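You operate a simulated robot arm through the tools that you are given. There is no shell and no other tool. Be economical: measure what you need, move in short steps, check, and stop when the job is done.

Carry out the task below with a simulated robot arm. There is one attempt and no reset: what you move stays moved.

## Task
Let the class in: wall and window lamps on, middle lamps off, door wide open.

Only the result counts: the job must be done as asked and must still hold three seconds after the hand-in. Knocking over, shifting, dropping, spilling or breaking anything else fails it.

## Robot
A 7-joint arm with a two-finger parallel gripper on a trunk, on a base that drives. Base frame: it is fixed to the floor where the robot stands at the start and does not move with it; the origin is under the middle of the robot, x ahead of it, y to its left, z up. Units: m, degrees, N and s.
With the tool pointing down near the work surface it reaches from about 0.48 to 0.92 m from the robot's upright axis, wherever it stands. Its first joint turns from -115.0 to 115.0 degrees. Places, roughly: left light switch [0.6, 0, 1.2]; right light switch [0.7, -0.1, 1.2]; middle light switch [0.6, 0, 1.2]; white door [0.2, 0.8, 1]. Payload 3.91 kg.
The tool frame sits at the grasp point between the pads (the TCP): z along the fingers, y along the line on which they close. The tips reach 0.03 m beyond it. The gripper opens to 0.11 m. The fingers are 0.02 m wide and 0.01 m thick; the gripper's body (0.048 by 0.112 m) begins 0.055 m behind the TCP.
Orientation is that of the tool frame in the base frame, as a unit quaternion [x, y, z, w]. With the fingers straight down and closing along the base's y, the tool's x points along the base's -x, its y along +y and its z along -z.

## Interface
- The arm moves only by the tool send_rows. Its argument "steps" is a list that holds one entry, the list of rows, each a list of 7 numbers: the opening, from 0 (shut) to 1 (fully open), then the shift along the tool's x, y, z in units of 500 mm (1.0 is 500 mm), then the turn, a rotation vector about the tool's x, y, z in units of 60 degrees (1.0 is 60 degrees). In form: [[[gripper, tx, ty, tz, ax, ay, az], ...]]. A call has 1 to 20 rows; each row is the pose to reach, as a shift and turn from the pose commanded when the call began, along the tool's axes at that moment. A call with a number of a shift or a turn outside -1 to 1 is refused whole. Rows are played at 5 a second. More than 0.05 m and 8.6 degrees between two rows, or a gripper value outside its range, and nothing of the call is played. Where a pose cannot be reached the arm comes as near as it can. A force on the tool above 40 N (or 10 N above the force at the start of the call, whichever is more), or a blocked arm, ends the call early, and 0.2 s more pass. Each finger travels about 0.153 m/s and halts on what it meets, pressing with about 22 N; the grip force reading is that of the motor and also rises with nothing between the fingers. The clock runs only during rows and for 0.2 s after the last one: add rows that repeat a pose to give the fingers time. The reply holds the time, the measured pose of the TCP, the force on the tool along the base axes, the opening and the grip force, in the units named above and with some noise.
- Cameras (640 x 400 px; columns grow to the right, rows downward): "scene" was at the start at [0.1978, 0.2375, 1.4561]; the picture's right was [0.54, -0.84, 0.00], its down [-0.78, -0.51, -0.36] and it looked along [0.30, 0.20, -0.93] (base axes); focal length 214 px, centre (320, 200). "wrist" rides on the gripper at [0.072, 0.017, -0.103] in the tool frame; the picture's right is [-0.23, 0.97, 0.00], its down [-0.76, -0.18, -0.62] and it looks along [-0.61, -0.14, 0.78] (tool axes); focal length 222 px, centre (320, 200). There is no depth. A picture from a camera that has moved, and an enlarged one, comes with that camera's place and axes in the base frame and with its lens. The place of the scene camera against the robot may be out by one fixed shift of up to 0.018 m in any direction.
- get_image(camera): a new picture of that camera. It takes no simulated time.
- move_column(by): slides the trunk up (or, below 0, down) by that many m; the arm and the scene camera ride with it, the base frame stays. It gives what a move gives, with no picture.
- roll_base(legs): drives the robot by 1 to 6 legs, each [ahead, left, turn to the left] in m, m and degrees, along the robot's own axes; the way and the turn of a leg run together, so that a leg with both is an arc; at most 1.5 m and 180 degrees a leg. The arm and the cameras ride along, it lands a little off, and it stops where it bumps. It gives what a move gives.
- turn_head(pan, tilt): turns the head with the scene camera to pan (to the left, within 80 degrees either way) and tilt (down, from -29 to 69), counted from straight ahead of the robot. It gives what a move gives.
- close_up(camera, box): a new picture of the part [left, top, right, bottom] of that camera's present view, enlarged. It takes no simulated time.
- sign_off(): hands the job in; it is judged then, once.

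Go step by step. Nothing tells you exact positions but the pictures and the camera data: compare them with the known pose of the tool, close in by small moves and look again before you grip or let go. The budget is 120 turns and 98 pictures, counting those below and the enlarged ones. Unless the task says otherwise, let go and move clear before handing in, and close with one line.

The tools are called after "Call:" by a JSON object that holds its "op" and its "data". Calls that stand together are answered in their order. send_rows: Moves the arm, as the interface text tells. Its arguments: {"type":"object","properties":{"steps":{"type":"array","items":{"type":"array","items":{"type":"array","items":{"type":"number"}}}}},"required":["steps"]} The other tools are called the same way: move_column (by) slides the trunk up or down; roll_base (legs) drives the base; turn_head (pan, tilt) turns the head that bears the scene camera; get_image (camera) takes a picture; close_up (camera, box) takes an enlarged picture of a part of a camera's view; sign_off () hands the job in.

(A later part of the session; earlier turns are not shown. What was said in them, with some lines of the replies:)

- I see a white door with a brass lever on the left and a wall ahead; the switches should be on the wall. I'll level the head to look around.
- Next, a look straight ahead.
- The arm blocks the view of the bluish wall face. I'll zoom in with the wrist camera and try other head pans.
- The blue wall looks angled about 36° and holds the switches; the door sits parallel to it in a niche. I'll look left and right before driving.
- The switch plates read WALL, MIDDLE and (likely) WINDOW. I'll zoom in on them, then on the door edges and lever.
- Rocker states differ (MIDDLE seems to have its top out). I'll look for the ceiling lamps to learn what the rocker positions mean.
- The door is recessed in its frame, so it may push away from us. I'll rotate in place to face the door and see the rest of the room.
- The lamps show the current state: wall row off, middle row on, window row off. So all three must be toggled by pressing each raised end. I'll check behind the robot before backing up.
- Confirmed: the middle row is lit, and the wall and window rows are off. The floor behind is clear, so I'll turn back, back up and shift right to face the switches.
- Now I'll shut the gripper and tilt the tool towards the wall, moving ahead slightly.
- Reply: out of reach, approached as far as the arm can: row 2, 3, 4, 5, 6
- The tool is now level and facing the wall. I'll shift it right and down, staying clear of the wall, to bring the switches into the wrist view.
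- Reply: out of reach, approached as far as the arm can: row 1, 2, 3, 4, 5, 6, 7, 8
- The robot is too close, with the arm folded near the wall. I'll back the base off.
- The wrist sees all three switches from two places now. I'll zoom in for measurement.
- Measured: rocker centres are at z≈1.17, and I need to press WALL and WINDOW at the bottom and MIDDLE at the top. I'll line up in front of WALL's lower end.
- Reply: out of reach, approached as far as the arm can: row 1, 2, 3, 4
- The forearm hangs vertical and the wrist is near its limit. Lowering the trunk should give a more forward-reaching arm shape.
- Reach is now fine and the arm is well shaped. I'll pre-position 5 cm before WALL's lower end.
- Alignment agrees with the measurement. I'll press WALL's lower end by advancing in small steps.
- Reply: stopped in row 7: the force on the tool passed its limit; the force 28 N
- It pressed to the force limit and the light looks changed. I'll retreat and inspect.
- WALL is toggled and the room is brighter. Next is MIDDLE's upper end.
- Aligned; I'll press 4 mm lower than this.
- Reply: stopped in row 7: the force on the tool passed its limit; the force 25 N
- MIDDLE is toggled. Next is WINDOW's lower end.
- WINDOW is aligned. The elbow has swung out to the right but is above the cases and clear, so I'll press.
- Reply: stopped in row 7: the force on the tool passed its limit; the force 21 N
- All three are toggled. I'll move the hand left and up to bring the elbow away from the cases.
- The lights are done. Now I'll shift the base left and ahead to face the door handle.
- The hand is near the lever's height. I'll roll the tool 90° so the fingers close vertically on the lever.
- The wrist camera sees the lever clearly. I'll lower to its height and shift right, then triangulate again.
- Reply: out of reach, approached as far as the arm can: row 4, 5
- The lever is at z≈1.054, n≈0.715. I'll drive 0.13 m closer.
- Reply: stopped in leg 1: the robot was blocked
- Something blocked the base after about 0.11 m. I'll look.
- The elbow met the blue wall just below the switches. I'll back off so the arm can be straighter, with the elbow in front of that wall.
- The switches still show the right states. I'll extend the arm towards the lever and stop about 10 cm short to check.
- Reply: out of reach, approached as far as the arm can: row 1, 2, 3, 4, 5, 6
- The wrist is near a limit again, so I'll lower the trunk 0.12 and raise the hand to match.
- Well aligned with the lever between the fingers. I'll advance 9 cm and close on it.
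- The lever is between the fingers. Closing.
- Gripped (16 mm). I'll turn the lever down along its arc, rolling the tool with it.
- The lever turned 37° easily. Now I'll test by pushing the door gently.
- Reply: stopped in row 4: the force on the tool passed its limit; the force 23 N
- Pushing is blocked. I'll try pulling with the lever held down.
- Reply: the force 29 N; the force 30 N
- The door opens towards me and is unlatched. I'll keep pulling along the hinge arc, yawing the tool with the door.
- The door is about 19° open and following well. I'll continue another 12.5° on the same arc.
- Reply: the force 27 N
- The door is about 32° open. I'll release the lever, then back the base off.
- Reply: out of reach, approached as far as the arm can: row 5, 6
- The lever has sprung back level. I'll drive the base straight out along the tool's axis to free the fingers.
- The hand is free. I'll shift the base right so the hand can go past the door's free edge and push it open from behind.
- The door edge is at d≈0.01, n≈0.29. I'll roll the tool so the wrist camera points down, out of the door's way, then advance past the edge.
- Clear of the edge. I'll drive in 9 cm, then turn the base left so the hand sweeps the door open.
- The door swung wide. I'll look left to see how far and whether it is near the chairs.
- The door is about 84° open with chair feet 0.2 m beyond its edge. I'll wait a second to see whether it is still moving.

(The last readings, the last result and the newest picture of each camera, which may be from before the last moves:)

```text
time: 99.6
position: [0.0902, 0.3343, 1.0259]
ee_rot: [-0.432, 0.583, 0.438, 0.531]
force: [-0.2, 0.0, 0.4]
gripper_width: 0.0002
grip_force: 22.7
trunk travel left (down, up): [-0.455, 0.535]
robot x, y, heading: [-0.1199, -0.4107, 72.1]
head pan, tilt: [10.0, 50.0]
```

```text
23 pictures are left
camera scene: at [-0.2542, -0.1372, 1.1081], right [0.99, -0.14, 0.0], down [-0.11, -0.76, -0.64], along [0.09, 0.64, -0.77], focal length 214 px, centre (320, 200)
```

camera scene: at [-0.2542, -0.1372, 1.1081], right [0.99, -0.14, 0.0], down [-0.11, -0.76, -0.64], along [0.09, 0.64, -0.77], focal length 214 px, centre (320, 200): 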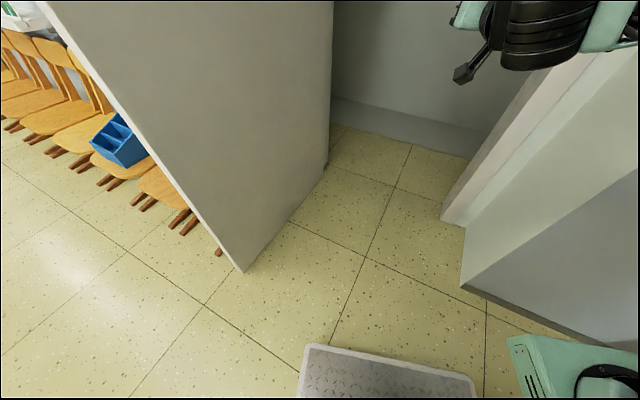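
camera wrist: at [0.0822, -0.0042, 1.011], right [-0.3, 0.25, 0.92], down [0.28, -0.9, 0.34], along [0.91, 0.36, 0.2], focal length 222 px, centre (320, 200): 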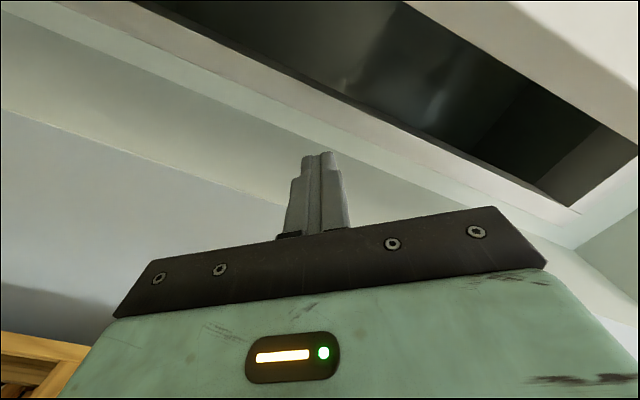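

It is still creeping open very slowly. I'll wait longer and look again.

Call:
{"op": "send_rows", "data": {"steps": [[[0, 0, 0, 0, 0, 0, 0], [0, 0, 0, 0, 0, 0, 0], [0, 0, 0, 0, 0, 0, 0], [0, 0, 0, 0, 0, 0, 0], [0, 0, 0, 0, 0, 0, 0], [0, 0, 0, 0, 0, 0, 0], [0, 0, 0, 0, 0, 0, 0], [0, 0, 0, 0, 0, 0, 0], [0, 0, 0, 0, 0, 0, 0], [0, 0, 0, 0, 0, 0, 0], [0, 0, 0, 0, 0, 0, 0], [0, 0, 0, 0, 0, 0, 0], [0, 0, 0, 0, 0, 0, 0], [0, 0, 0, 0, 0, 0, 0], [0, 0, 0, 0, 0, 0, 0], [0, 0, 0, 0, 0, 0, 0], [0, 0, 0, 0, 0, 0, 0], [0, 0, 0, 0, 0, 0, 0], [0, 0, 0, 0, 0, 0, 0], [0, 0, 0, 0, 0, 0, 0]]]}}

Call:
{"op": "get_image", "data": {"camera": "scene"}}

```text
time: 103.8
position: [0.0899, 0.3361, 1.0256]
ee_rot: [-0.432, 0.583, 0.437, 0.532]
force: [-0.6, -0.4, 0.2]
gripper_width: 0.0
grip_force: 21.2
trunk travel left (down, up): [-0.455, 0.535]
robot x, y, heading: [-0.127, -0.4131, 72.0]
head pan, tilt: [10.0, 50.0]
```

```text
22 pictures are left
camera scene: at [-0.2542, -0.1372, 1.1081], right [0.99, -0.14, 0.0], down [-0.11, -0.76, -0.64], along [0.09, 0.64, -0.77], focal length 214 px, centre (320, 200)
```

scene: 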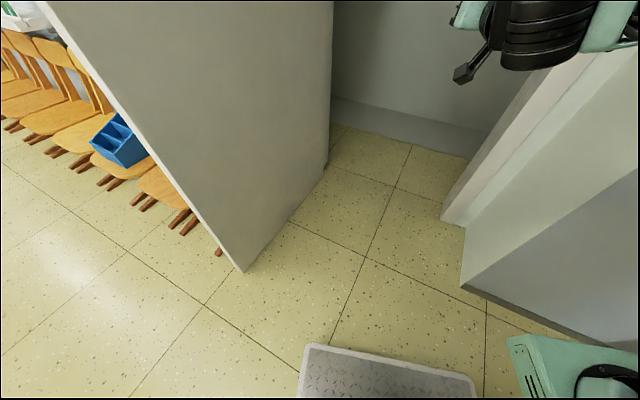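

The door has stopped at about 88–90° open. I'll back the robot clear and check the lamps, switches and door.

Call:
{"op": "roll_base", "data": {"legs": [[-0.4, 0, 0]]}}

Call:
{"op": "turn_head", "data": {"pan": 75, "tilt": -15}}

Call:
{"op": "get_image", "data": {"camera": "scene"}}

Call:
{"op": "turn_head", "data": {"pan": 5, "tilt": 30}}

Call:
{"op": "get_image", "data": {"camera": "scene"}}

```text
time: 106.2
position: [-0.039, -0.0375, 1.0251]
ee_rot: [-0.436, 0.58, 0.441, 0.528]
force: [-0.1, -0.1, 0.3]
gripper_width: 0.0003
grip_force: 21.9
trunk travel left (down, up): [-0.455, 0.535]
robot x, y, heading: [-0.2405, -0.7909, 72.7]
head pan, tilt: [10.0, 50.0]
```

```text
time: 107.6
position: [-0.0393, -0.0377, 1.0261]
ee_rot: [-0.435, 0.581, 0.44, 0.529]
force: [-0.3, 0.5, 0.6]
gripper_width: 0.0
grip_force: 22.2
trunk travel left (down, up): [-0.455, 0.535]
robot x, y, heading: [-0.2389, -0.7876, 72.8]
head pan, tilt: [75.0, -15.0]
```

```text
21 pictures are left
camera scene: at [-0.4552, -0.548, 1.2083], right [0.53, 0.85, 0.0], down [-0.22, 0.14, -0.97], along [-0.82, 0.52, 0.26], focal length 214 px, centre (320, 200)
```

scene: 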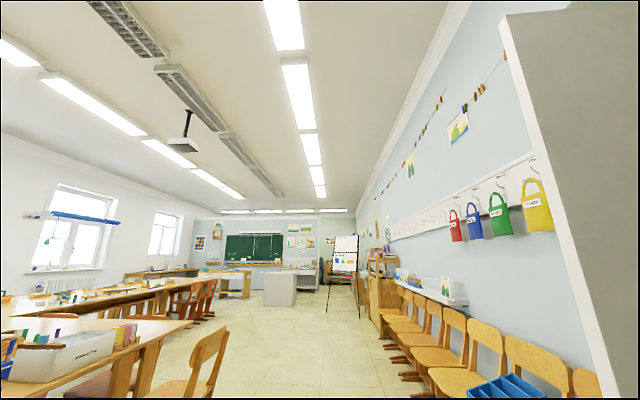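

```text
time: 109.0
position: [-0.0395, -0.0379, 1.0262]
ee_rot: [-0.436, 0.579, 0.441, 0.528]
force: [-0.4, 0.2, 0.7]
gripper_width: 0.0
grip_force: 21.6
trunk travel left (down, up): [-0.455, 0.535]
robot x, y, heading: [-0.2432, -0.7909, 72.7]
head pan, tilt: [5.0, 30.0]
```

```text
20 pictures are left
camera scene: at [-0.3681, -0.5026, 1.1376], right [0.98, -0.21, 0.0], down [-0.11, -0.49, -0.87], along [0.18, 0.85, -0.5], focal length 214 px, centre (320, 200)
```

scene: 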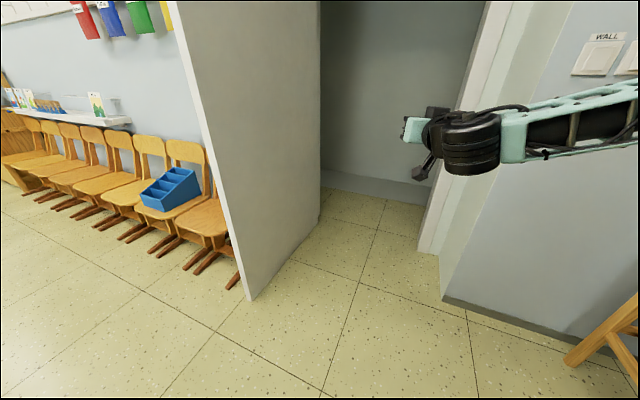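

The wall and window rows are lit and the middle row is off. The door stands still at about 88° open, just clear of the chairs, and the arm is well away from everything.

Call:
{"op": "sign_off", "data": {}}

```text
The job is handed in.
```

The wall and window lamps are on, the middle lamps are off, and the door stands wide open at about 88°; the job is handed in.
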